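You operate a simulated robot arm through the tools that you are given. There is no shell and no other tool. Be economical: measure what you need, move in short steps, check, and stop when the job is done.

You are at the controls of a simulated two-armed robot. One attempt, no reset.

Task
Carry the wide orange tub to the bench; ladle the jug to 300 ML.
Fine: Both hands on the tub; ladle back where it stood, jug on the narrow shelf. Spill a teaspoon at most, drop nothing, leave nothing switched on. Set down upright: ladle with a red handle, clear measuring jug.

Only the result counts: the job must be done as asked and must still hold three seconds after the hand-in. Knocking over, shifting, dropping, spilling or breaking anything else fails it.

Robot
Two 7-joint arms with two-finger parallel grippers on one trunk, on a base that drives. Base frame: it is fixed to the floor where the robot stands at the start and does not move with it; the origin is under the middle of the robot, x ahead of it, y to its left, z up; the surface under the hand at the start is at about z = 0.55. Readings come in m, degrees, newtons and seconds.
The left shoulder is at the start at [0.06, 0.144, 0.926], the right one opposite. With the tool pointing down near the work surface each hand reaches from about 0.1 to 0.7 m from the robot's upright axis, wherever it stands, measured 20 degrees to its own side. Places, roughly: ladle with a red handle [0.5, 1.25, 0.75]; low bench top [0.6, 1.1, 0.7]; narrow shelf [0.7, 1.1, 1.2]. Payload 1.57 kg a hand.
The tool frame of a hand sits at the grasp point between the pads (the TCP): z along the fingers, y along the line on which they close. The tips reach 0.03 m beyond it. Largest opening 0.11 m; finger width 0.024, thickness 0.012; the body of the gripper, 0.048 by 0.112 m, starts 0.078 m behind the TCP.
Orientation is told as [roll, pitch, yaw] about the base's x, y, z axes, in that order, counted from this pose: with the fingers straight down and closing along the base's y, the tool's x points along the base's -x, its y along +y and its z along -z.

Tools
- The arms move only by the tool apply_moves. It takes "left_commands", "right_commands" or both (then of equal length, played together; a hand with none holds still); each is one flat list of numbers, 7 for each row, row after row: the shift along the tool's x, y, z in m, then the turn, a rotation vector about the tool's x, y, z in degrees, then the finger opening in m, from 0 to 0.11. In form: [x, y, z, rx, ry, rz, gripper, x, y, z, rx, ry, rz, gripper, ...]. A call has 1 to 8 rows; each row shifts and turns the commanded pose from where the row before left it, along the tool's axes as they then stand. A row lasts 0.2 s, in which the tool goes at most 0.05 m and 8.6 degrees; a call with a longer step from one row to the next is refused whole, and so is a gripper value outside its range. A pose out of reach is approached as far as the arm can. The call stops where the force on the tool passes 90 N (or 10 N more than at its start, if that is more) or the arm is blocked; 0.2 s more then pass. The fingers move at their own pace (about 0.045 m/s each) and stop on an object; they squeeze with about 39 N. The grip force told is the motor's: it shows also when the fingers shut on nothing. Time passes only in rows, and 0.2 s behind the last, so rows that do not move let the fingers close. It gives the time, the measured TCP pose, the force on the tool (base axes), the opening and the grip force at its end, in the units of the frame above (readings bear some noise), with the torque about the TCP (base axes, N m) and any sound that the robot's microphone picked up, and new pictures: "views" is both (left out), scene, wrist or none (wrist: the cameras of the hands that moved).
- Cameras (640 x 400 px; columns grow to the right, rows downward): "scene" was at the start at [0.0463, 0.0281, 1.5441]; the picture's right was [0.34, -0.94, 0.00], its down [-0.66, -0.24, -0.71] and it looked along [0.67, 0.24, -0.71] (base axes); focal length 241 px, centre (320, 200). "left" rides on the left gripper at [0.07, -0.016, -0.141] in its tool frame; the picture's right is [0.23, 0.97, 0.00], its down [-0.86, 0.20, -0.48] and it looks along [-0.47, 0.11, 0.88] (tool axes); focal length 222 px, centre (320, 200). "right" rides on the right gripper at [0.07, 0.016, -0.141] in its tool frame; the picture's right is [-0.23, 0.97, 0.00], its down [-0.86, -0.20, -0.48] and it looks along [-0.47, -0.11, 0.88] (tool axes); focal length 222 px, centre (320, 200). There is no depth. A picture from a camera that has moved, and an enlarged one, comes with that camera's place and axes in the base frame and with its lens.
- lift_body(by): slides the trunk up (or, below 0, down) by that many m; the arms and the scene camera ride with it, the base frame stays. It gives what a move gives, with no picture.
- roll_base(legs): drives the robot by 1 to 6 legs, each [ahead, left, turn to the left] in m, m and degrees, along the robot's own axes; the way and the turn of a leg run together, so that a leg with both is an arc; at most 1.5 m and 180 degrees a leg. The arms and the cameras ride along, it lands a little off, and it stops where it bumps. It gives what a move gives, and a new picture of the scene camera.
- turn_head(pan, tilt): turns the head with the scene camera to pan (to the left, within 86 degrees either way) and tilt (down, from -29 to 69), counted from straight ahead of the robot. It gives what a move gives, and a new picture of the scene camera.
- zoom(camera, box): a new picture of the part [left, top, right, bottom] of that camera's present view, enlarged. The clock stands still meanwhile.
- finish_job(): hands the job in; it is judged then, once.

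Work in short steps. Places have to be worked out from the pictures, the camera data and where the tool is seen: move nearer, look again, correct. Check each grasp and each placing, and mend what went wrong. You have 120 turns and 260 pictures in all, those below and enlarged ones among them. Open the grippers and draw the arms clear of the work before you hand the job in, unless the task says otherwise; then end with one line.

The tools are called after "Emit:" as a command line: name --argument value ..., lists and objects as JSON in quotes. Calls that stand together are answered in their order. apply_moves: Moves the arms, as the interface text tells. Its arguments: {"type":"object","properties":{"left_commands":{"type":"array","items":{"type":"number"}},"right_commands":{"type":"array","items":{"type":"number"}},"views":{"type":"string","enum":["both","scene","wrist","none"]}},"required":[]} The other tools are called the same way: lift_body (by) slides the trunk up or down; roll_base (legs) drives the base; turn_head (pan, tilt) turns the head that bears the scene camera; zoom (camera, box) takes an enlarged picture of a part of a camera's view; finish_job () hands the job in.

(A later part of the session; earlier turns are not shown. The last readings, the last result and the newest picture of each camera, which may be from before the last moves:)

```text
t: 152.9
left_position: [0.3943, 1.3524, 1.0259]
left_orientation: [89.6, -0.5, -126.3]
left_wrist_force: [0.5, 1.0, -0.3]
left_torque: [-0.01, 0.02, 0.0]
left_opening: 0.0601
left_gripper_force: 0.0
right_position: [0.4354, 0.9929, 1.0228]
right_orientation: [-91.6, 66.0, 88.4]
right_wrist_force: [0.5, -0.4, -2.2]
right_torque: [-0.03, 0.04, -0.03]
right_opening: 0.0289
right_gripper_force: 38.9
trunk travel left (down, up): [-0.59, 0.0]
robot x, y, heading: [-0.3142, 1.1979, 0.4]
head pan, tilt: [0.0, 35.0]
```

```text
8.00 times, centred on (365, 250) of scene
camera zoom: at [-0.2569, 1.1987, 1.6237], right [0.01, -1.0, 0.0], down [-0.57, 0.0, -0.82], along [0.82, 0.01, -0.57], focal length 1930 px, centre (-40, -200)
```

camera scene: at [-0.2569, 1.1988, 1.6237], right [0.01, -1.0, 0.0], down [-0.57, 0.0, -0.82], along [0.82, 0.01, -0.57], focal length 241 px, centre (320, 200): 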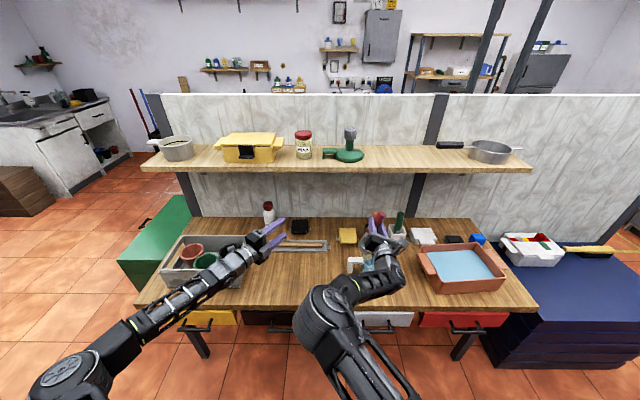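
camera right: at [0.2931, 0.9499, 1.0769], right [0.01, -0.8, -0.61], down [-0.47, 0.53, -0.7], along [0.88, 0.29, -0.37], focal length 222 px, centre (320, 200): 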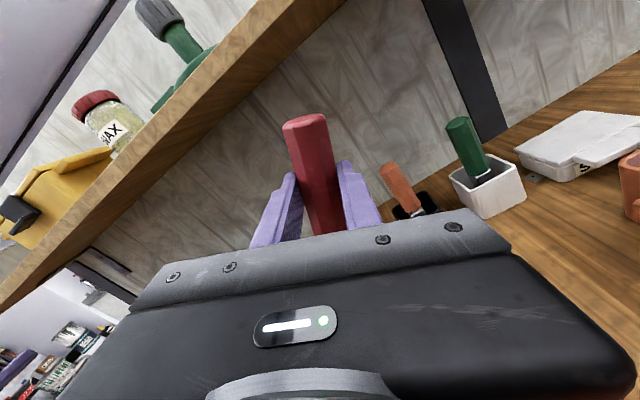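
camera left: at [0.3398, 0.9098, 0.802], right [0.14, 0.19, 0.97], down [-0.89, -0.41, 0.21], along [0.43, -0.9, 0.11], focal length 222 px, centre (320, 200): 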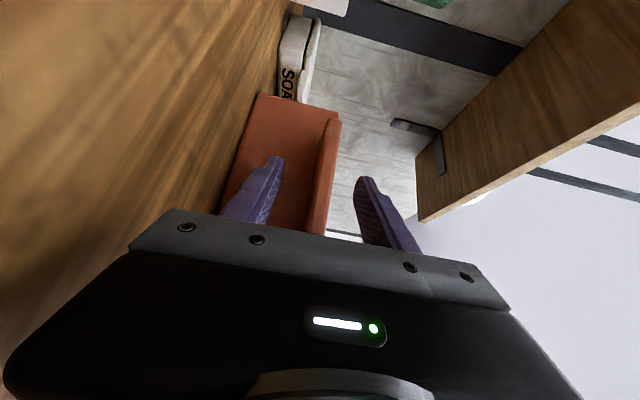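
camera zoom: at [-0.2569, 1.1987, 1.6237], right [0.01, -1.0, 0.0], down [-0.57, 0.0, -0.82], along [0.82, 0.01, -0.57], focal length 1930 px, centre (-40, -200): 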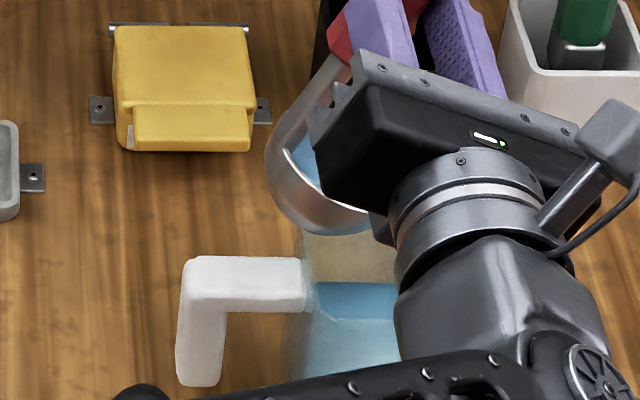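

The stream has stopped with some water left in the ladle. Roll back upright and slide right a little so I can read the jug.

Emit:
apply_moves --right_commands '[0, -0.003, 0, 0, 0, -8, 0, 0, -0.003, 0, 0, 0, -8, 0, 0, -0.003, 0, 0, 0, -8, 0]' --views "none"

Emit:
roll_base --legs '[[0.004, -0.07, 0], [-0.03, -0.095, 0]]'

Emit:
zoom --camera "scene" --box '[300, 225, 360, 285]'

Emit:
zoom --camera "scene" --box '[300, 200, 420, 300]'

```text
t: 153.7
left_position: [0.3943, 1.3522, 1.0255]
left_orientation: [89.6, -0.4, -126.3]
left_wrist_force: [-0.4, -0.1, -0.7]
left_torque: [0.02, 0.0, 0.01]
left_opening: 0.0603
left_gripper_force: 0.1
right_position: [0.4351, 1.0018, 1.0249]
right_orientation: [170.2, 89.2, -9.8]
right_wrist_force: [0.1, 0.8, -2.8]
right_torque: [0.07, 0.06, 0.01]
right_opening: 0.0288
right_gripper_force: 39.1
trunk travel left (down, up): [-0.59, 0.0]
robot x, y, heading: [-0.3129, 1.1992, 0.5]
head pan, tilt: [0.0, 35.0]
```

```text
t: 155.5
left_position: [0.37, 1.1886, 1.0259]
left_orientation: [89.6, -0.4, -126.2]
left_wrist_force: [0.9, 0.2, -0.1]
left_torque: [0.04, 0.02, 0.04]
left_opening: 0.0601
left_gripper_force: 0.1
right_position: [0.4108, 0.8373, 1.0237]
right_orientation: [-176.4, 89.3, 3.6]
right_wrist_force: [-0.7, -1.4, -3.0]
right_torque: [0.07, 0.02, 0.06]
right_opening: 0.0289
right_gripper_force: 38.8
trunk travel left (down, up): [-0.59, 0.0]
robot x, y, heading: [-0.3388, 1.0333, 0.6]
head pan, tilt: [0.0, 35.0]
camera scene: at [-0.2818, 1.0334, 1.6238], right [0.01, -1.0, 0.0], down [-0.57, 0.0, -0.82], along [0.82, 0.01, -0.57], focal length 241 px, centre (320, 200)
```

scene: 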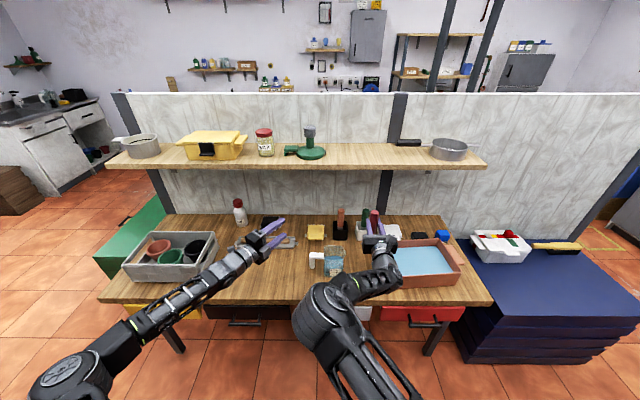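

```text
6.67 times, centred on (330, 255) of scene
camera zoom: at [-0.2818, 1.0334, 1.6238], right [0.01, -1.0, 0.0], down [-0.57, 0.0, -0.82], along [0.82, 0.01, -0.57], focal length 1608 px, centre (253, -167)
```

zoom: 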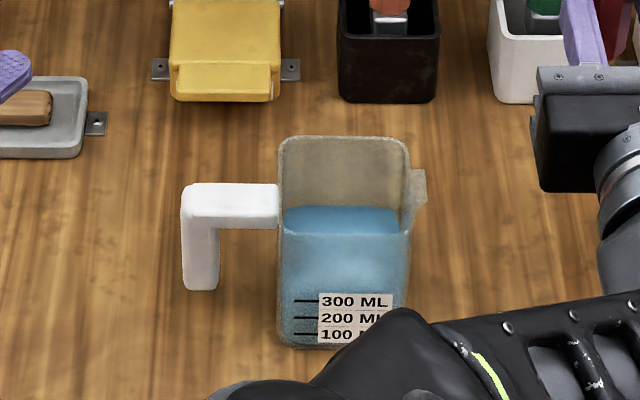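

```text
4.00 times, centred on (360, 250) of scene
camera zoom: at [-0.2818, 1.0334, 1.6238], right [0.01, -1.0, 0.0], down [-0.57, 0.0, -0.82], along [0.82, 0.01, -0.57], focal length 965 px, centre (160, 0)
```

zoom: 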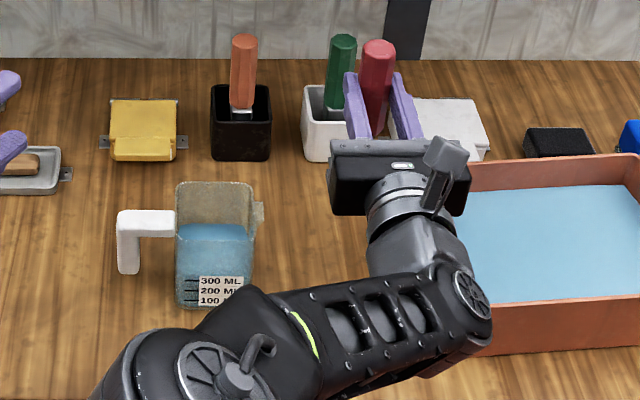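

The level now looks close to 300. The zoom renders sharply, so I take a very high zoom for a precise reading.

Emit:
zoom --camera "scene" --box '[321, 244, 349, 264]'

Emit:
zoom --camera "scene" --box '[321, 260, 349, 280]'

```text
16.00 times, centred on (335, 254) of scene
camera zoom: at [-0.2818, 1.0334, 1.6238], right [0.01, -1.0, 0.0], down [-0.57, 0.0, -0.82], along [0.82, 0.01, -0.57], focal length 3860 px, centre (80, -664)
```

zoom: 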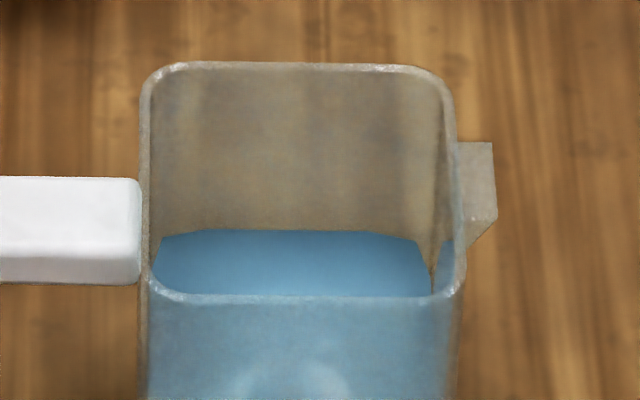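

```text
16.00 times, centred on (335, 270) of scene
camera zoom: at [-0.2818, 1.0334, 1.6238], right [0.01, -1.0, 0.0], down [-0.57, 0.0, -0.82], along [0.82, 0.01, -0.57], focal length 3860 px, centre (80, -920)
```

zoom: 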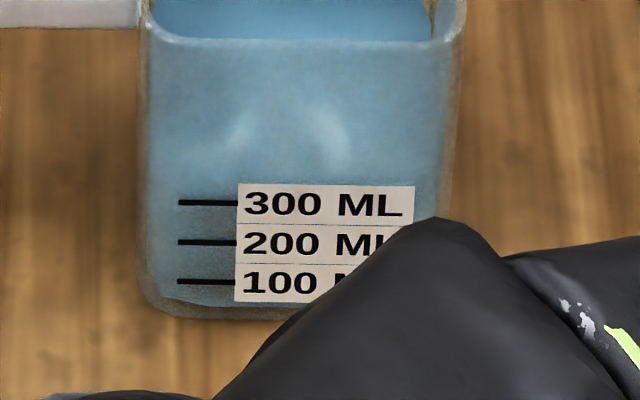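

I'll zoom in further on the left tick region to find where the front waterline sits.

Emit:
zoom --camera "scene" --box '[322, 265, 334, 279]'

```text
16.00 times, centred on (328, 272) of scene
camera zoom: at [-0.2818, 1.0334, 1.6238], right [0.01, -1.0, 0.0], down [-0.57, 0.0, -0.82], along [0.82, 0.01, -0.57], focal length 3860 px, centre (192, -952)
```

zoom: 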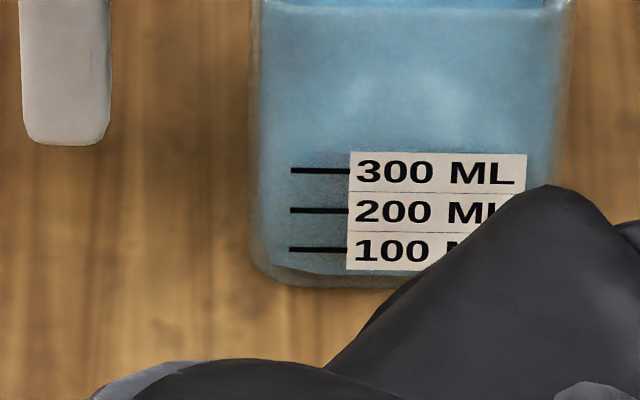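

A shallower view is needed. I'll back away from the bench and drop the trunk so the head camera sees the jug nearly side-on, with the ladle held level in front of the bench.

Emit:
roll_base --legs '[[-0.1, 0, 0], [-0.19, 0, 0]]'

Emit:
lift_body --by -0.57

Emit:
turn_head --pan 0 --tilt 15

```text
t: 157.8
left_position: [0.0796, 1.1881, 1.0266]
left_orientation: [89.6, -0.5, -126.1]
left_wrist_force: [-0.9, -0.2, 0.9]
left_torque: [0.02, 0.01, 0.04]
left_opening: 0.0602
left_gripper_force: 0.1
right_position: [0.1222, 0.837, 1.0256]
right_orientation: [178.5, 89.2, -1.5]
right_wrist_force: [-0.1, 0.2, -2.6]
right_torque: [0.04, 0.05, 0.0]
right_opening: 0.029
right_gripper_force: 38.6
trunk travel left (down, up): [-0.59, 0.0]
robot x, y, heading: [-0.629, 1.0349, 0.8]
head pan, tilt: [0.0, 35.0]
camera scene: at [-0.5723, 1.0326, 1.6238], right [0.01, -1.0, 0.0], down [-0.57, -0.01, -0.82], along [0.82, 0.01, -0.57], focal length 241 px, centre (320, 200)
```

scene: 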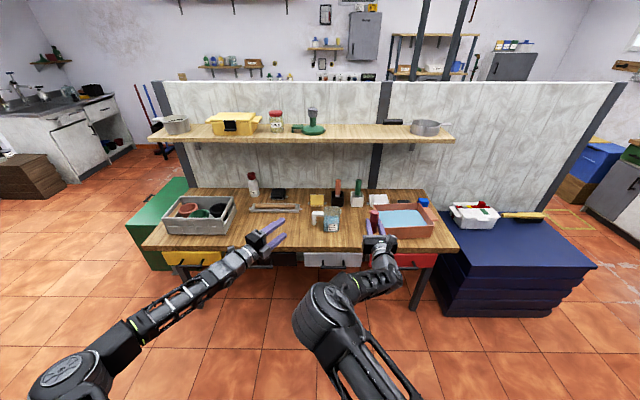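

```text
refused: -0.57 is not a number from -0.4 to 0.4
```

```text
t: 158.6
left_position: [0.0802, 1.189, 1.0253]
left_orientation: [89.6, -0.4, -126.2]
left_wrist_force: [0.0, 0.4, 0.2]
left_torque: [0.02, 0.02, -0.02]
left_opening: 0.06
left_gripper_force: 0.1
right_position: [0.1217, 0.8387, 1.0241]
right_orientation: [178.1, 89.2, -1.7]
right_wrist_force: [0.3, -0.1, -2.4]
right_torque: [0.06, 0.02, 0.02]
right_opening: 0.0291
right_gripper_force: 38.5
trunk travel left (down, up): [-0.59, 0.0]
robot x, y, heading: [-0.6305, 1.0307, 0.3]
head pan, tilt: [0.0, 15.0]
camera scene: at [-0.5655, 1.0327, 1.6557], right [0.01, -1.0, 0.0], down [-0.26, 0.0, -0.97], along [0.97, 0.01, -0.26], focal length 241 px, centre (320, 200)
```

scene: 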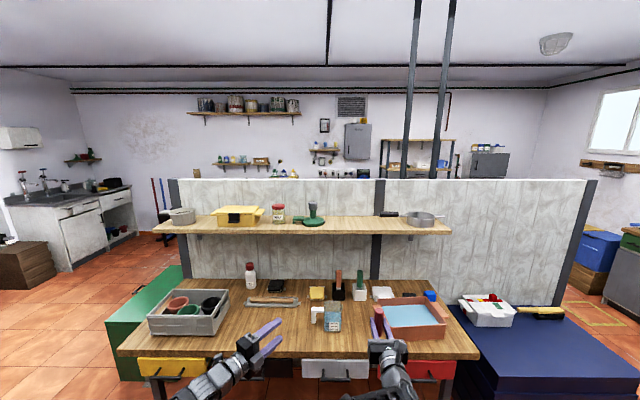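

Lower in two strokes.

Emit:
lift_body --by -0.4

Emit:
lift_body --by -0.12

Emit:
turn_head --pan 0 --tilt 15

```text
t: 162.4
left_position: [0.081, 1.1889, 0.6261]
left_orientation: [89.6, -0.5, -126.1]
left_wrist_force: [0.1, -0.3, 0.1]
left_torque: [0.0, -0.03, 0.0]
left_opening: 0.0599
left_gripper_force: 0.0
right_position: [0.1223, 0.8373, 0.625]
right_orientation: [178.1, 89.3, -1.8]
right_wrist_force: [-0.1, -0.1, -2.2]
right_torque: [0.04, 0.07, 0.0]
right_opening: 0.029
right_gripper_force: 38.4
trunk travel left (down, up): [-0.19, 0.4]
robot x, y, heading: [-0.6303, 1.0338, 0.6]
head pan, tilt: [0.0, 15.0]
```

```text
t: 163.9
left_position: [0.0813, 1.1884, 0.5059]
left_orientation: [89.6, -0.5, -126.1]
left_wrist_force: [0.4, -0.2, -0.9]
left_torque: [0.02, -0.01, -0.01]
left_opening: 0.0598
left_gripper_force: 0.2
right_position: [0.1219, 0.8375, 0.5037]
right_orientation: [178.1, 89.3, -1.6]
right_wrist_force: [-0.8, -0.8, -1.9]
right_torque: [0.07, 0.05, -0.01]
right_opening: 0.0289
right_gripper_force: 38.8
trunk travel left (down, up): [-0.07, 0.52]
robot x, y, heading: [-0.6252, 1.0314, 0.6]
head pan, tilt: [0.0, 15.0]
```

```text
t: 164.5
left_position: [0.08, 1.1877, 0.5066]
left_orientation: [89.5, -0.5, -126.0]
left_wrist_force: [-0.2, -0.6, 0.3]
left_torque: [0.0, -0.04, -0.04]
left_opening: 0.06
left_gripper_force: 0.2
right_position: [0.123, 0.8367, 0.5053]
right_orientation: [178.1, 89.3, -1.8]
right_wrist_force: [-0.8, -0.4, -3.7]
right_torque: [0.06, 0.06, -0.01]
right_opening: 0.029
right_gripper_force: 38.8
trunk travel left (down, up): [-0.07, 0.52]
robot x, y, heading: [-0.6276, 1.0315, 0.4]
head pan, tilt: [0.0, 15.0]
camera scene: at [-0.5655, 1.0327, 1.1357], right [0.01, -1.0, 0.0], down [-0.26, 0.0, -0.97], along [0.97, 0.01, -0.26], focal length 241 px, centre (320, 200)
```

scene: 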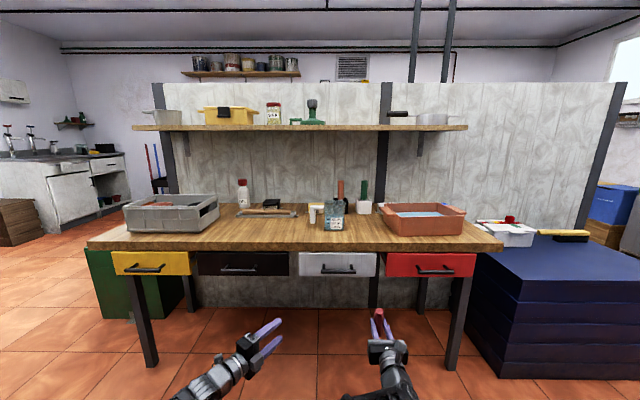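

Emit:
zoom --camera "scene" --box '[315, 195, 353, 233]'

Emit:
zoom --camera "scene" --box '[320, 206, 348, 232]'

```text
10.53 times, centred on (334, 214) of scene
camera zoom: at [-0.5655, 1.0327, 1.1357], right [0.01, -1.0, 0.0], down [-0.26, 0.0, -0.97], along [0.97, 0.01, -0.26], focal length 2540 px, centre (173, 53)
```

zoom: 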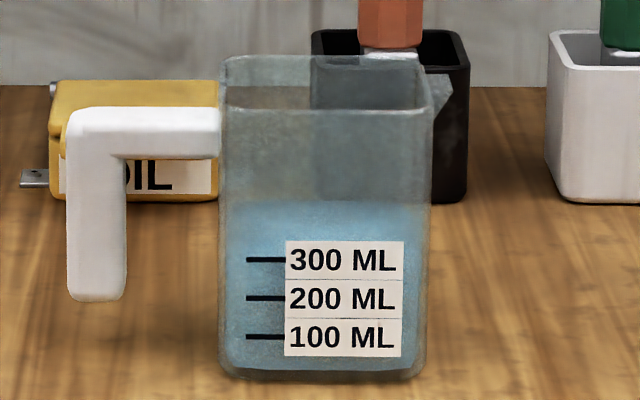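

```text
15.38 times, centred on (334, 219) of scene
camera zoom: at [-0.5655, 1.0327, 1.1357], right [0.01, -1.0, 0.0], down [-0.26, 0.0, -0.97], along [0.97, 0.01, -0.26], focal length 3712 px, centre (105, -92)
```

zoom: 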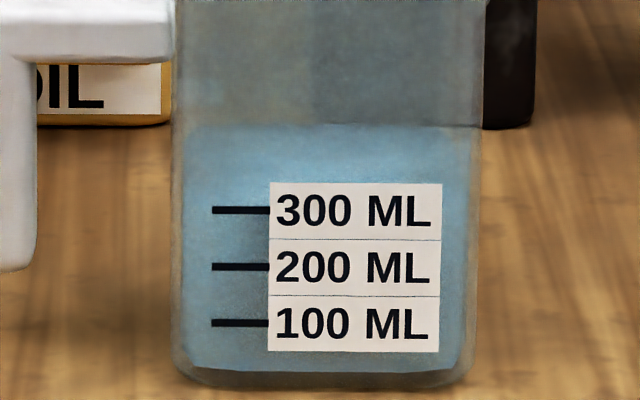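

To eliminate parallax I'll use the right wrist camera at water height: raise the trunk 0.22 m so that camera is at z≈0.793 (the ladle stays in front of the bench).

Emit:
lift_body --by 0.221

Emit:
zoom --camera "right" --box '[120, 0, 440, 200]'

```text
t: 166.9
left_position: [0.0806, 1.1881, 0.7268]
left_orientation: [89.7, -0.5, -126.0]
left_wrist_force: [-0.2, -0.4, 0.4]
left_torque: [0.01, -0.02, -0.01]
left_opening: 0.0602
left_gripper_force: 0.1
right_position: [0.1216, 0.8372, 0.7245]
right_orientation: [178.2, 89.3, -1.6]
right_wrist_force: [-0.5, -0.7, -2.7]
right_torque: [0.03, -0.02, 0.02]
right_opening: 0.0288
right_gripper_force: 39.4
trunk travel left (down, up): [-0.291, 0.299]
robot x, y, heading: [-0.6267, 1.0329, 0.4]
head pan, tilt: [0.0, 15.0]
```

```text
2.00 times, centred on (280, 100) of right
camera zoom: at [-0.0201, 0.8212, 0.7926], right [0.01, -0.97, -0.23], down [-0.47, 0.2, -0.86], along [0.88, 0.11, -0.46], focal length 444 px, centre (400, 400)
```

zoom: 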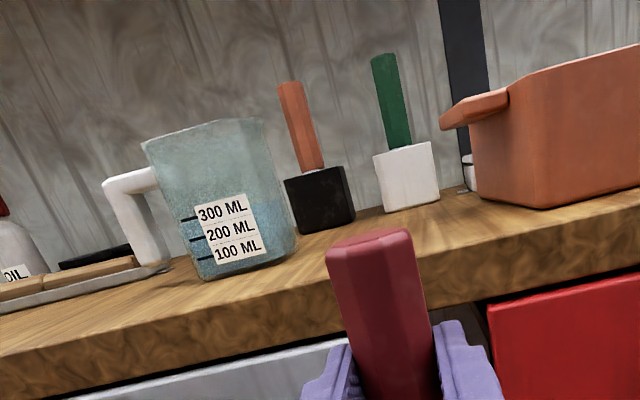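

Clear side-on view; zoom in on the ticks and waterline.

Emit:
zoom --camera "right" --box '[206, 94, 270, 134]'

Emit:
zoom --camera "right" --box '[204, 96, 236, 136]'

```text
10.00 times, centred on (238, 114) of right
camera zoom: at [-0.0201, 0.8212, 0.7926], right [0.01, -0.97, -0.23], down [-0.47, 0.2, -0.86], along [0.88, 0.11, -0.46], focal length 2221 px, centre (1140, 1060)
```

zoom: 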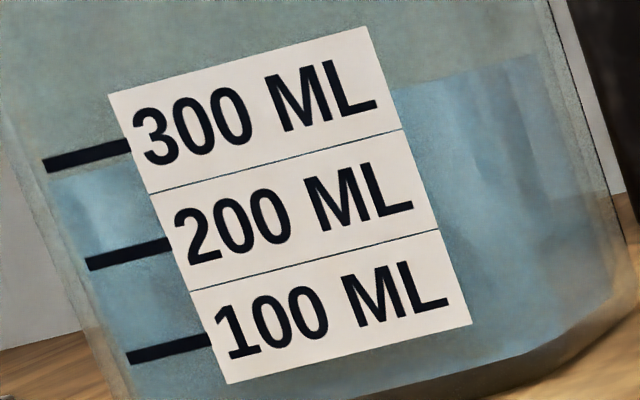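

```text
10.00 times, centred on (220, 116) of right
camera zoom: at [-0.0201, 0.8212, 0.7926], right [0.01, -0.97, -0.23], down [-0.47, 0.2, -0.86], along [0.88, 0.11, -0.46], focal length 2221 px, centre (1320, 1040)
```

zoom: 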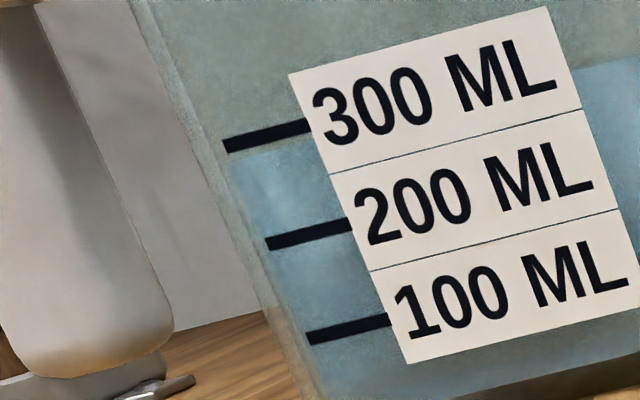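

At eye level the water reads ≈284 ml. About 16 ml more is needed; the ladle still holds roughly 26 ml, so a tilt to ≈40° should do. Raise up and return over the jug.

Emit:
lift_body --by 0.299

Emit:
roll_base --legs '[[0.2, 0, 0], [0.11, 0, 0], [0, 0.1, 0], [0.004, 0.066, 0]]'

Emit:
turn_head --pan 0 --tilt 35

```text
t: 169.8
left_position: [0.0824, 1.1886, 1.0265]
left_orientation: [89.7, -0.4, -126.1]
left_wrist_force: [0.7, 0.0, -0.4]
left_torque: [-0.03, -0.01, 0.0]
left_opening: 0.0599
left_gripper_force: 0.0
right_position: [0.1225, 0.8379, 1.0245]
right_orientation: [178.3, 89.3, -1.7]
right_wrist_force: [0.1, 0.0, -3.0]
right_torque: [0.04, 0.03, -0.02]
right_opening: 0.0289
right_gripper_force: 39.0
trunk travel left (down, up): [-0.59, 0.0]
robot x, y, heading: [-0.6306, 1.0303, 0.6]
head pan, tilt: [0.0, 15.0]
```

```text
t: 173.6
left_position: [0.3907, 1.3663, 1.0269]
left_orientation: [89.6, -0.6, -125.7]
left_wrist_force: [0.4, 0.7, 0.7]
left_torque: [0.0, 0.02, -0.03]
left_opening: 0.06
left_gripper_force: 0.0
right_position: [0.4355, 1.0147, 1.0249]
right_orientation: [172.4, 89.3, -6.9]
right_wrist_force: [-0.9, 1.8, -2.7]
right_torque: [0.06, 0.04, -0.06]
right_opening: 0.029
right_gripper_force: 38.7
trunk travel left (down, up): [-0.59, 0.0]
robot x, y, heading: [-0.3203, 1.201, 1.3]
head pan, tilt: [0.0, 15.0]
camera scene: at [-0.255, 1.2069, 1.6557], right [0.02, -1.0, 0.0], down [-0.26, -0.01, -0.97], along [0.97, 0.02, -0.26], focal length 241 px, centre (320, 200)
```

scene: 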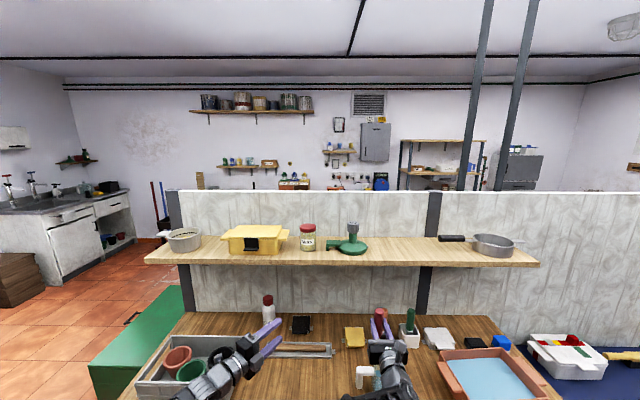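

```text
t: 174.4
left_position: [0.3899, 1.3642, 1.0259]
left_orientation: [89.6, -0.5, -125.7]
left_wrist_force: [-0.2, 0.2, 0.3]
left_torque: [0.02, 0.0, -0.02]
left_opening: 0.06
left_gripper_force: 0.0
right_position: [0.4335, 1.0141, 1.0242]
right_orientation: [177.6, 89.2, -1.9]
right_wrist_force: [-0.5, -0.4, -3.1]
right_torque: [0.08, 0.01, -0.02]
right_opening: 0.0291
right_gripper_force: 38.5
trunk travel left (down, up): [-0.59, 0.0]
robot x, y, heading: [-0.32, 1.2042, 0.9]
head pan, tilt: [0.0, 35.0]
camera scene: at [-0.2604, 1.2052, 1.6238], right [0.02, -1.0, 0.0], down [-0.57, -0.01, -0.82], along [0.82, 0.01, -0.57], focal length 241 px, centre (320, 200)
```

scene: 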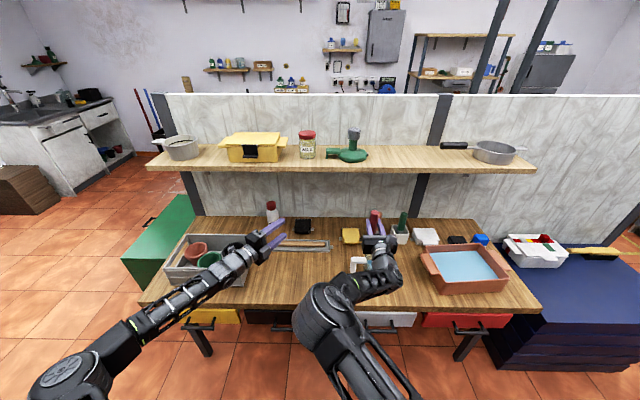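

Above the jug again. Tilt to 40° while keeping the lip centred.

Emit:
apply_moves --right_commands '[0, 0.007, 0, 0, 0, 8, 0, 0.001, 0.0069, 0, 0, 0, 8, 0, 0.0019, 0.0067, 0, 0, 0, 8, 0, 0.0061, 0.0137, 0, 0, 0, 8, 0, 0.008, 0.0127, 0, 0, 0, 8, 0]' --views "none"

Emit:
zoom --camera "scene" --box '[320, 215, 400, 280]'

Emit:
apply_moves --right_commands '[0, 0, 0, 0, 0, 0, 0, 0, 0, 0, 0, 0, 0, 0, 0, 0, 0, 0, 0, 0, 0, 0, 0, 0, 0, 0, 0, 0]' --views "none"

Emit:
zoom --camera "scene" --box '[320, 215, 400, 280]'

```text
t: 175.6
left_position: [0.3902, 1.3642, 1.0247]
left_orientation: [89.6, -0.5, -125.6]
left_wrist_force: [0.2, 0.8, -0.1]
left_torque: [0.0, -0.01, 0.0]
left_opening: 0.06
left_gripper_force: 0.1
right_position: [0.4342, 0.9626, 1.0244]
right_orientation: [-91.1, 49.9, 89.7]
right_wrist_force: [0.2, -1.4, -2.7]
right_torque: [-0.14, 0.04, 0.01]
right_opening: 0.029
right_gripper_force: 39.4
trunk travel left (down, up): [-0.59, 0.0]
robot x, y, heading: [-0.3165, 1.2044, 0.8]
head pan, tilt: [0.0, 35.0]
```

```text
6.15 times, centred on (360, 248) of scene
camera zoom: at [-0.2604, 1.2048, 1.6238], right [0.02, -1.0, 0.0], down [-0.57, -0.01, -0.82], along [0.82, 0.01, -0.57], focal length 1485 px, centre (74, -92)
```

zoom: 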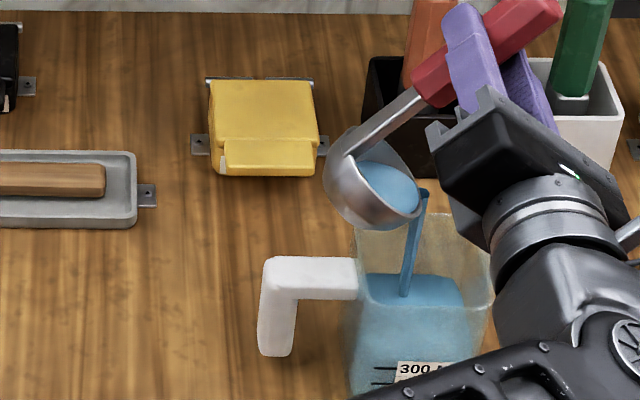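

```text
t: 176.6
left_position: [0.3894, 1.3658, 1.0261]
left_orientation: [89.6, -0.5, -125.6]
left_wrist_force: [-0.1, -0.5, -0.5]
left_torque: [-0.03, -0.01, 0.01]
left_opening: 0.0599
left_gripper_force: 0.0
right_position: [0.434, 0.9631, 1.025]
right_orientation: [-91.1, 50.0, 89.6]
right_wrist_force: [0.0, 0.0, -1.9]
right_torque: [-0.12, 0.02, 0.0]
right_opening: 0.029
right_gripper_force: 39.2
trunk travel left (down, up): [-0.59, 0.0]
robot x, y, heading: [-0.3182, 1.2027, 1.1]
head pan, tilt: [0.0, 35.0]
```

```text
6.15 times, centred on (360, 248) of scene
camera zoom: at [-0.2605, 1.2051, 1.6237], right [0.02, -1.0, 0.0], down [-0.57, -0.01, -0.82], along [0.82, 0.01, -0.57], focal length 1485 px, centre (74, -92)
```

zoom: 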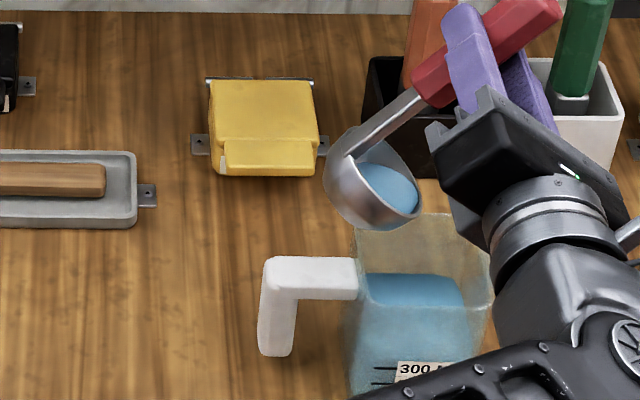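

Stream finished, some water left. Roll upright, back out, and do the eye-level reading again.

Emit:
apply_moves --right_commands '[-0.008, -0.0127, 0, 0, 0, -8, 0, -0.0061, -0.0137, 0, 0, 0, -8, 0, -0.0019, -0.0067, 0, 0, 0, -8, 0, -0.001, -0.0069, 0, 0, 0, -8, 0, 0, -0.007, 0, 0, 0, -8, 0]' --views "none"

Emit:
roll_base --legs '[[-0.1, 0, 0], [-0.21, 0, -0.5], [0, -0.17, 0]]'

Emit:
lift_body --by -0.298

Emit:
zoom --camera "right" --box '[120, 0, 440, 200]'

```text
t: 177.8
left_position: [0.3904, 1.3651, 1.0263]
left_orientation: [89.6, -0.5, -125.7]
left_wrist_force: [0.2, -0.3, 0.0]
left_torque: [0.0, -0.01, 0.03]
left_opening: 0.0599
left_gripper_force: 0.0
right_position: [0.4329, 1.0132, 1.0321]
right_orientation: [167.6, 89.2, -12.0]
right_wrist_force: [-0.2, 0.3, -2.5]
right_torque: [0.07, 0.02, 0.03]
right_opening: 0.0292
right_gripper_force: 38.7
trunk travel left (down, up): [-0.59, 0.0]
robot x, y, heading: [-0.3169, 1.2052, 0.9]
head pan, tilt: [0.0, 35.0]
```

```text
t: 181.3
left_position: [0.0829, 1.1844, 1.0265]
left_orientation: [89.6, -0.4, -126.0]
left_wrist_force: [-1.1, 0.4, -0.3]
left_torque: [-0.03, 0.01, 0.01]
left_opening: 0.06
left_gripper_force: 0.0
right_position: [0.1248, 0.8308, 1.0313]
right_orientation: [-177.2, 89.4, 2.9]
right_wrist_force: [0.3, -0.7, -2.9]
right_torque: [0.07, 0.05, 0.02]
right_opening: 0.0291
right_gripper_force: 38.6
trunk travel left (down, up): [-0.59, 0.0]
robot x, y, heading: [-0.6269, 1.0272, 0.4]
head pan, tilt: [0.0, 35.0]
camera scene: at [-0.5681, 1.0272, 1.6237], right [0.01, -1.0, 0.0], down [-0.57, -0.01, -0.82], along [0.82, 0.01, -0.57], focal length 241 px, centre (320, 200)
```

scene: 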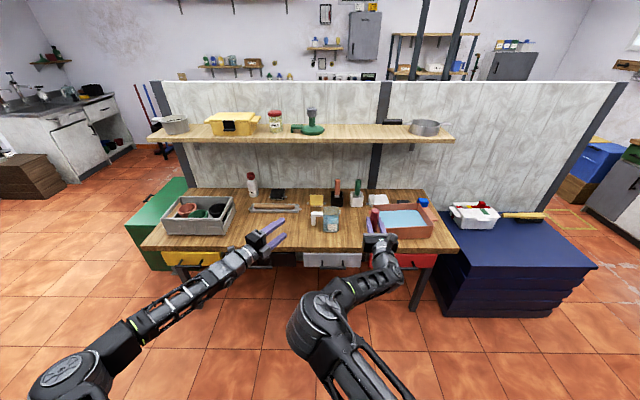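

```text
t: 184.2
left_position: [0.0832, 1.1856, 0.7283]
left_orientation: [89.6, -0.4, -126.1]
left_wrist_force: [0.0, 0.1, -0.4]
left_torque: [0.02, -0.01, -0.02]
left_opening: 0.06
left_gripper_force: 0.1
right_position: [0.1242, 0.8334, 0.7339]
right_orientation: [177.7, 89.4, -2.2]
right_wrist_force: [-0.4, 0.2, -2.2]
right_torque: [0.06, 0.01, -0.03]
right_opening: 0.0292
right_gripper_force: 39.2
trunk travel left (down, up): [-0.292, 0.298]
robot x, y, heading: [-0.6303, 1.0258, 0.4]
head pan, tilt: [0.0, 35.0]
```

```text
2.00 times, centred on (280, 100) of right
camera zoom: at [-0.0176, 0.8169, 0.8015], right [0.01, -0.97, -0.23], down [-0.47, 0.2, -0.86], along [0.88, 0.11, -0.46], focal length 444 px, centre (400, 400)
```

zoom: 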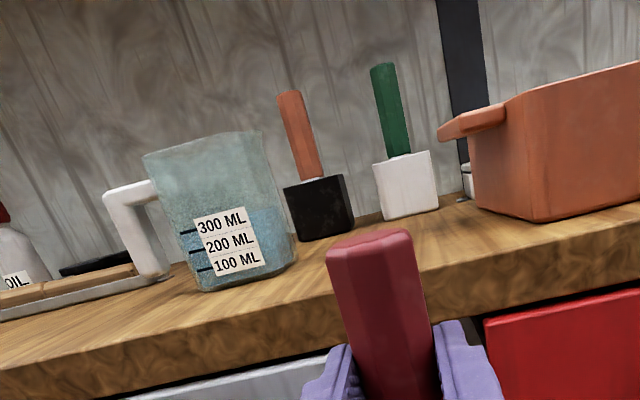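

Emit:
zoom --camera "right" --box '[206, 98, 270, 138]'

Emit:
zoom --camera "right" --box '[202, 104, 234, 124]'

```text
10.00 times, centred on (238, 118) of right
camera zoom: at [-0.0176, 0.8169, 0.8015], right [0.01, -0.97, -0.23], down [-0.47, 0.2, -0.86], along [0.88, 0.11, -0.46], focal length 2221 px, centre (1140, 1020)
```

zoom: 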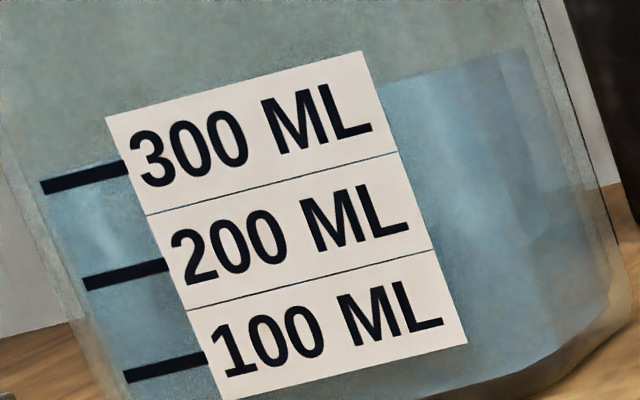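

```text
16.00 times, centred on (218, 114) of right
camera zoom: at [-0.0176, 0.8169, 0.8015], right [0.01, -0.97, -0.23], down [-0.47, 0.2, -0.86], along [0.88, 0.11, -0.46], focal length 3554 px, centre (1952, 1576)
```

zoom: 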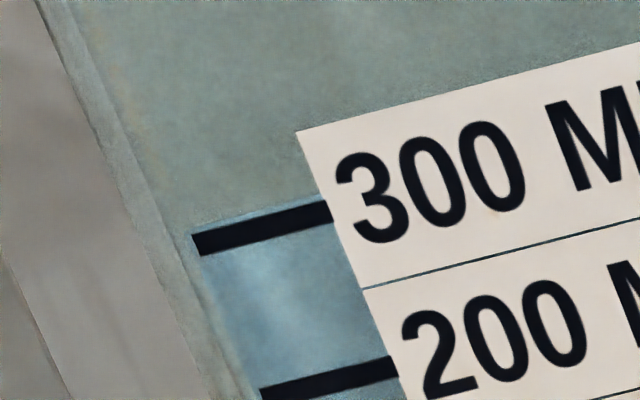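

The line now sits at the 300 tick (≈303 ml). Next: empty the ladle's remainder back into the tub – raise, slide right, go in over the tub.

Emit:
lift_body --by 0.298

Emit:
roll_base --legs '[[0, -0.21, 0], [0.2, 0, 0], [0.12, 0, 0]]'

Emit:
apply_moves --right_commands '[0.004, 0.004, 0, 0, 0, 8.5, 0, 0.004, 0.004, 0, 0, 0, 8.5, 0, 0.004, 0.004, 0, 0, 0, 8.5, 0, 0.004, 0.004, 0, 0, 0, 8.5, 0]' --views "scene"

Emit:
zoom --camera "scene" --box '[310, 200, 440, 310]'

```text
t: 187.2
left_position: [0.0829, 1.1853, 1.0255]
left_orientation: [89.5, -0.5, -126.1]
left_wrist_force: [0.6, -0.7, -0.5]
left_torque: [0.01, -0.03, 0.0]
left_opening: 0.0598
left_gripper_force: 0.0
right_position: [0.1253, 0.8331, 1.032]
right_orientation: [177.8, 89.3, -2.0]
right_wrist_force: [0.0, -0.8, -2.3]
right_torque: [0.1, 0.01, -0.02]
right_opening: 0.0291
right_gripper_force: 39.3
trunk travel left (down, up): [-0.59, 0.0]
robot x, y, heading: [-0.6221, 1.028, 0.4]
head pan, tilt: [0.0, 35.0]
```

```text
t: 190.9
left_position: [0.4081, 0.9712, 1.0242]
left_orientation: [89.4, -0.5, -126.2]
left_wrist_force: [0.5, -0.6, 0.0]
left_torque: [-0.03, -0.04, -0.01]
left_opening: 0.06
left_gripper_force: 0.2
right_position: [0.4471, 0.6193, 1.0319]
right_orientation: [177.0, 89.5, -3.0]
right_wrist_force: [0.3, 0.6, -3.0]
right_torque: [0.05, -0.01, -0.01]
right_opening: 0.0287
right_gripper_force: 38.7
trunk travel left (down, up): [-0.59, 0.0]
robot x, y, heading: [-0.3067, 0.8164, 0.2]
head pan, tilt: [0.0, 35.0]
camera scene: at [-0.2434, 0.8184, 1.6236], right [0.01, -1.0, 0.0], down [-0.57, 0.0, -0.82], along [0.82, 0.01, -0.57], focal length 241 px, centre (320, 200)
```

scene: 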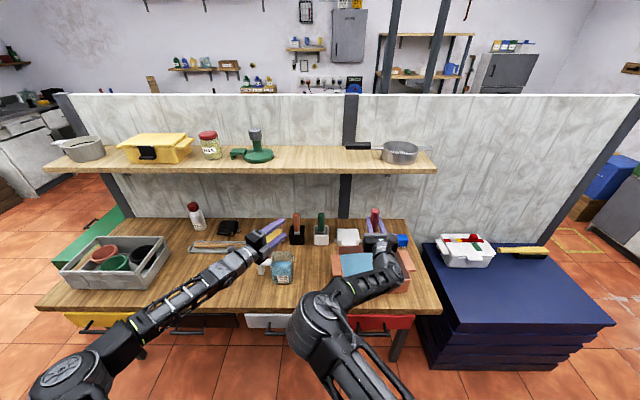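

```text
t: 191.9
left_position: [0.4072, 0.9711, 1.0262]
left_orientation: [89.6, -0.5, -126.3]
left_wrist_force: [0.3, 0.1, -0.5]
left_torque: [0.0, 0.03, -0.02]
left_opening: 0.06
left_gripper_force: 0.1
right_position: [0.4459, 0.6004, 1.0433]
right_orientation: [-91.1, 55.9, 89.0]
right_wrist_force: [-0.3, -0.2, -1.9]
right_torque: [-0.11, 0.01, 0.01]
right_opening: 0.029
right_gripper_force: 38.8
trunk travel left (down, up): [-0.59, 0.0]
robot x, y, heading: [-0.3047, 0.8199, 0.5]
head pan, tilt: [0.0, 35.0]
camera scene: at [-0.2456, 0.8182, 1.6238], right [0.01, -1.0, 0.0], down [-0.57, 0.0, -0.82], along [0.82, 0.01, -0.57], focal length 241 px, centre (320, 200)
```

scene: 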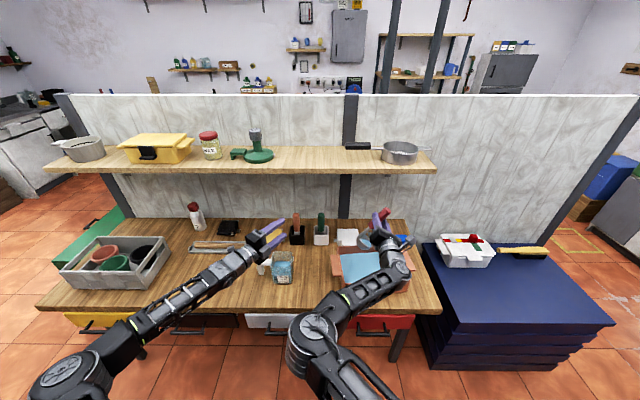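

```text
3.64 times, centred on (375, 255) of scene
camera zoom: at [-0.2456, 0.8182, 1.6238], right [0.01, -1.0, 0.0], down [-0.57, 0.0, -0.82], along [0.82, 0.01, -0.57], focal length 877 px, centre (120, 0)
```

zoom: 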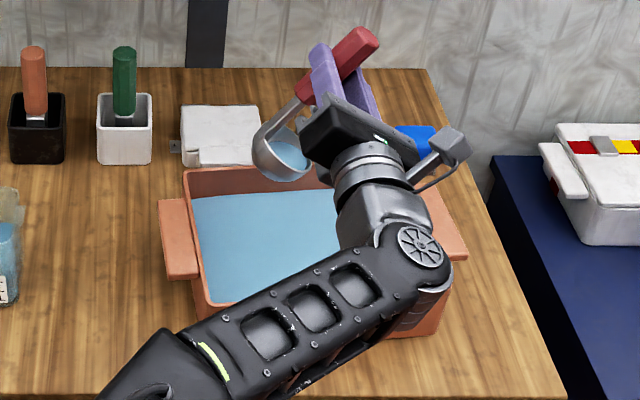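

Lower toward the water, then tip fully to empty it.

Emit:
apply_moves --right_commands '[-0.027, 0.0184, 0, 0, 0, 0, 0, -0.027, 0.0184, 0, 0, 0, 0, 0, -0.025, 0.017, 0, 0, 0, 0, 0]' --views "none"

Emit:
apply_moves --right_commands '[0.0045, 0.0066, 0, 0, 0, 8.5, 0, 0.0054, 0.0059, 0, 0, 0, 8.5, 0, 0.0062, 0.005, 0, 0, 0, 8.5, 0, 0.0069, 0.004, 0, 0, 0, 8.5, 0, 0.0075, 0.0028, 0, 0, 0, 8.5, 0, 0.0079, 0.0015, 0, 0, 0, 8.5, 0, 0.008, 0.0003, 0, 0, 0, 8.5, 0]' --views "none"

Emit:
apply_moves --right_commands '[0, 0, 0, 0, 0, 0, 0, 0, 0, 0, 0, 0, 0, 0, 0, 0, 0, 0, 0, 0, 0, 0, 0, 0, 0, 0, 0, 0, 0, 0, 0, 0, 0, 0, 0]' --views "scene"

Emit:
zoom --camera "scene" --box '[310, 200, 440, 310]'

```text
t: 192.7
left_position: [0.4075, 0.9714, 1.0268]
left_orientation: [89.6, -0.5, -126.3]
left_wrist_force: [-0.4, -0.4, 0.8]
left_torque: [0.01, 0.01, 0.0]
left_opening: 0.0601
left_gripper_force: 0.0
right_position: [0.4488, 0.6011, 0.9482]
right_orientation: [-91.3, 56.0, 89.0]
right_wrist_force: [0.2, 0.5, -2.4]
right_torque: [-0.09, 0.05, 0.0]
right_opening: 0.0292
right_gripper_force: 38.5
trunk travel left (down, up): [-0.59, 0.0]
robot x, y, heading: [-0.3078, 0.8209, 0.4]
head pan, tilt: [0.0, 35.0]
```

```text
t: 194.3
left_position: [0.4064, 0.9708, 1.026]
left_orientation: [89.6, -0.4, -126.3]
left_wrist_force: [0.3, -0.2, -0.3]
left_torque: [-0.01, 0.05, -0.01]
left_opening: 0.0599
left_gripper_force: 0.0
right_position: [0.4466, 0.5458, 0.9481]
right_orientation: [-90.7, -3.5, 90.0]
right_wrist_force: [-0.1, -0.8, -2.4]
right_torque: [-0.22, 0.04, 0.0]
right_opening: 0.0289
right_gripper_force: 38.5
trunk travel left (down, up): [-0.59, 0.0]
robot x, y, heading: [-0.3054, 0.817, 0.5]
head pan, tilt: [0.0, 35.0]
```

```text
t: 195.5
left_position: [0.4066, 0.9729, 1.0261]
left_orientation: [89.6, -0.5, -126.3]
left_wrist_force: [-0.8, -0.1, 0.2]
left_torque: [-0.06, 0.02, 0.0]
left_opening: 0.0599
left_gripper_force: 0.1
right_position: [0.4473, 0.5458, 0.9489]
right_orientation: [-90.7, -3.6, 90.0]
right_wrist_force: [0.4, -0.2, -1.4]
right_torque: [-0.24, 0.06, 0.01]
right_opening: 0.0292
right_gripper_force: 38.0
trunk travel left (down, up): [-0.59, 0.0]
robot x, y, heading: [-0.3046, 0.8179, 0.6]
head pan, tilt: [0.0, 35.0]
camera scene: at [-0.2455, 0.8183, 1.6237], right [0.01, -1.0, 0.0], down [-0.57, 0.0, -0.82], along [0.82, 0.01, -0.57], focal length 241 px, centre (320, 200)
```

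scene: 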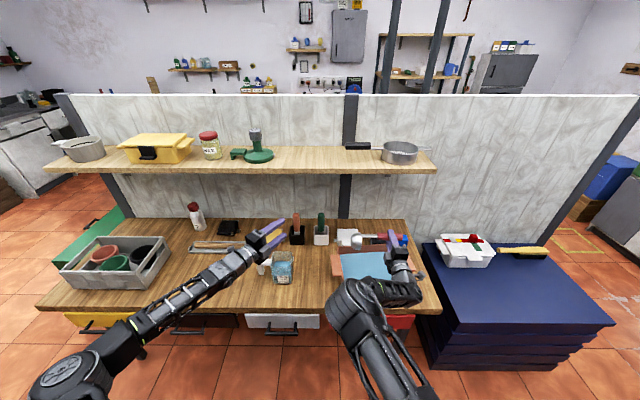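

```text
3.64 times, centred on (375, 255) of scene
camera zoom: at [-0.2455, 0.8183, 1.6237], right [0.01, -1.0, 0.0], down [-0.57, 0.0, -0.82], along [0.82, 0.01, -0.57], focal length 877 px, centre (120, 0)
```

zoom: 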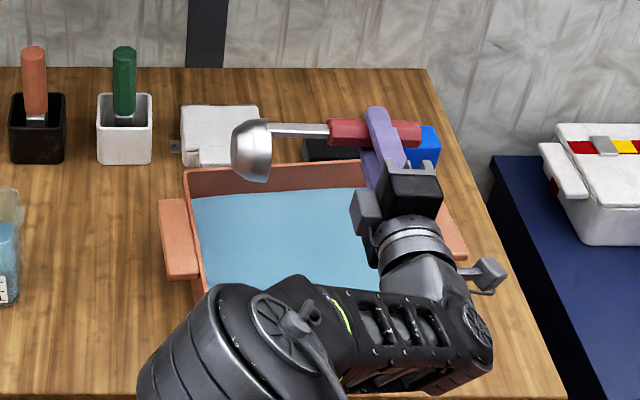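

Ladle emptied into the tub. Raise 7 cm and roll upright.

Emit:
apply_moves --right_commands '[0, -0.035, 0, 0, 0, 0, 0, 0, -0.035, 0, 0, 0, 0, 0, 0, 0, 0, 0, 0, -8.5, 0, 0, 0, 0, 0, 0, -8.5, 0, 0, 0, 0, 0, 0, -8.5, 0, 0, 0, 0, 0, 0, -8.5, 0, 0, 0, 0, 0, 0, -8.5, 0, 0, 0, 0, 0, 0, -8.5, 0]' --views "none"

Emit:
apply_moves --right_commands '[0, 0, 0, 0, 0, -8.5, 0, 0, 0, 0, 0, 0, -8.5, 0, 0, 0, 0, 0, 0, -8.5, 0, 0, 0, 0, 0, 0, -8.5, 0, 0, 0, 0, 0, 0, -8.5, 0]' --views "wrist"

```text
t: 197.3
left_position: [0.4065, 0.9719, 1.0258]
left_orientation: [89.5, -0.5, -126.3]
left_wrist_force: [-0.8, -0.2, 0.3]
left_torque: [0.0, -0.04, -0.01]
left_opening: 0.0601
left_gripper_force: 0.0
right_position: [0.4473, 0.5396, 1.0188]
right_orientation: [-91.0, 47.7, 89.2]
right_wrist_force: [0.5, -0.6, -2.8]
right_torque: [-0.08, 0.05, -0.04]
right_opening: 0.029
right_gripper_force: 39.5
trunk travel left (down, up): [-0.59, 0.0]
robot x, y, heading: [-0.3019, 0.8196, 0.5]
head pan, tilt: [0.0, 35.0]
```

```text
t: 198.5
left_position: [0.4062, 0.9721, 1.0262]
left_orientation: [89.6, -0.5, -126.2]
left_wrist_force: [0.1, 0.2, 0.4]
left_torque: [0.0, -0.02, 0.0]
left_opening: 0.0597
left_gripper_force: 0.0
right_position: [0.4473, 0.5396, 1.0197]
right_orientation: [164.8, 89.3, -15.2]
right_wrist_force: [-0.1, -0.1, -2.2]
right_torque: [0.05, 0.03, 0.01]
right_opening: 0.0289
right_gripper_force: 38.4
trunk travel left (down, up): [-0.59, 0.0]
robot x, y, heading: [-0.3021, 0.8155, 0.1]
head pan, tilt: [0.0, 35.0]
camera right: at [0.3043, 0.5244, 1.0867], right [0.0, -0.97, -0.22], down [-0.47, 0.2, -0.86], along [0.88, 0.11, -0.46], focal length 222 px, centre (320, 200)
```

right: 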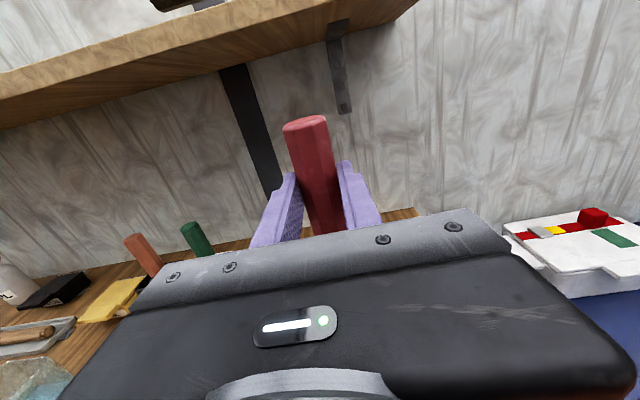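

Upright again. Return the arm offset, back out, slide to the ladle's original spot.

Emit:
apply_moves --right_commands '[0, -0.04, 0, 0, 0, 0, 0, 0, -0.04, 0, 0, 0, 0, 0]' --views "none"

Emit:
roll_base --legs '[[-0.24, 0, 0], [0, 0.646, -0.2]]'

```text
t: 199.1
left_position: [0.4067, 0.9727, 1.0258]
left_orientation: [89.5, -0.5, -126.3]
left_wrist_force: [-0.3, 0.2, -0.1]
left_torque: [-0.01, 0.01, -0.01]
left_opening: 0.0599
left_gripper_force: 0.1
right_position: [0.444, 0.6201, 1.0181]
right_orientation: [173.7, 89.4, -6.3]
right_wrist_force: [-0.2, -0.6, -2.2]
right_torque: [0.08, -0.01, 0.03]
right_opening: 0.0291
right_gripper_force: 38.4
trunk travel left (down, up): [-0.59, 0.0]
robot x, y, heading: [-0.3036, 0.8189, 0.3]
head pan, tilt: [0.0, 35.0]
```

```text
t: 204.1
left_position: [0.1612, 1.6178, 1.0267]
left_orientation: [89.6, -0.4, -126.7]
left_wrist_force: [-0.5, 0.4, 0.1]
left_torque: [0.0, -0.03, -0.03]
left_opening: 0.0598
left_gripper_force: 0.1
right_position: [0.1967, 1.2661, 1.0183]
right_orientation: [175.7, 89.3, -4.6]
right_wrist_force: [-0.7, 0.0, -1.4]
right_torque: [0.08, -0.01, -0.02]
right_opening: 0.0292
right_gripper_force: 38.6
trunk travel left (down, up): [-0.59, 0.0]
robot x, y, heading: [-0.5499, 1.4647, 0.1]
head pan, tilt: [0.0, 35.0]
camera scene: at [-0.4919, 1.4681, 1.6237], right [0.0, -1.0, 0.0], down [-0.57, 0.0, -0.82], along [0.82, 0.0, -0.57], focal length 241 px, centre (320, 200)
```

scene: 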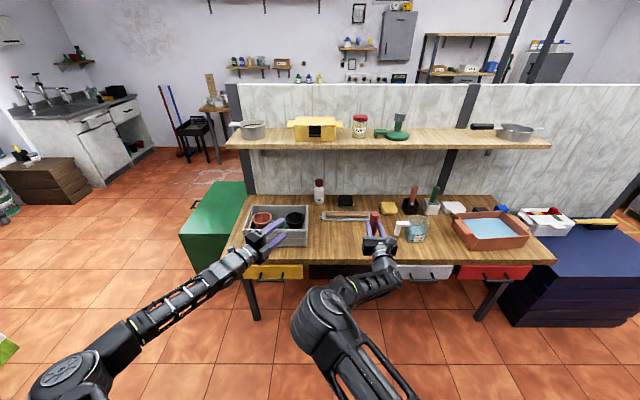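

y matches (1.266). Drive forward 0.194 m and check.

Emit:
roll_base --legs '[[0.194, 0, 0]]'

Emit:
apply_moves --right_commands '[-0.03, 0, 0, 0, 0, 0, 0, -0.03, 0, 0, 0, 0, 0, 0, -0.03, 0, 0, 0, 0, 0, 0]' --views "none"

```text
t: 205.7
left_position: [0.3513, 1.6171, 1.0249]
left_orientation: [89.5, -0.5, -126.7]
left_wrist_force: [0.5, -0.4, 0.0]
left_torque: [-0.02, -0.05, -0.02]
left_opening: 0.0604
left_gripper_force: 0.0
right_position: [0.3868, 1.2661, 1.0174]
right_orientation: [177.6, 89.4, -2.8]
right_wrist_force: [0.8, 0.1, -2.8]
right_torque: [0.06, -0.04, 0.02]
right_opening: 0.029
right_gripper_force: 38.2
trunk travel left (down, up): [-0.59, 0.0]
robot x, y, heading: [-0.3634, 1.4678, 0.1]
head pan, tilt: [0.0, 35.0]
camera scene: at [-0.3009, 1.4678, 1.6237], right [0.0, -1.0, 0.0], down [-0.57, 0.0, -0.82], along [0.82, 0.0, -0.57], focal length 241 px, centre (320, 200)
```

scene: 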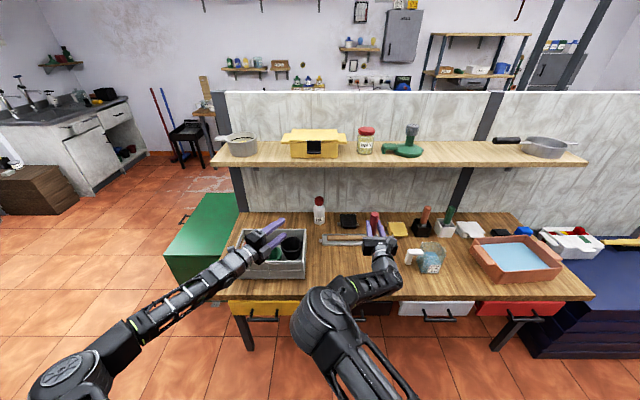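

```text
t: 206.5
left_position: [0.3502, 1.6172, 1.0265]
left_orientation: [89.6, -0.5, -126.7]
left_wrist_force: [1.2, 0.9, -0.1]
left_torque: [0.02, -0.01, 0.01]
left_opening: 0.0602
left_gripper_force: 0.1
right_position: [0.3873, 1.2647, 0.9274]
right_orientation: [176.3, 89.3, -4.0]
right_wrist_force: [0.2, -0.3, -1.7]
right_torque: [0.04, 0.04, 0.0]
right_opening: 0.0291
right_gripper_force: 38.5
trunk travel left (down, up): [-0.59, 0.0]
robot x, y, heading: [-0.364, 1.4677, -0.0]
head pan, tilt: [0.0, 35.0]
```

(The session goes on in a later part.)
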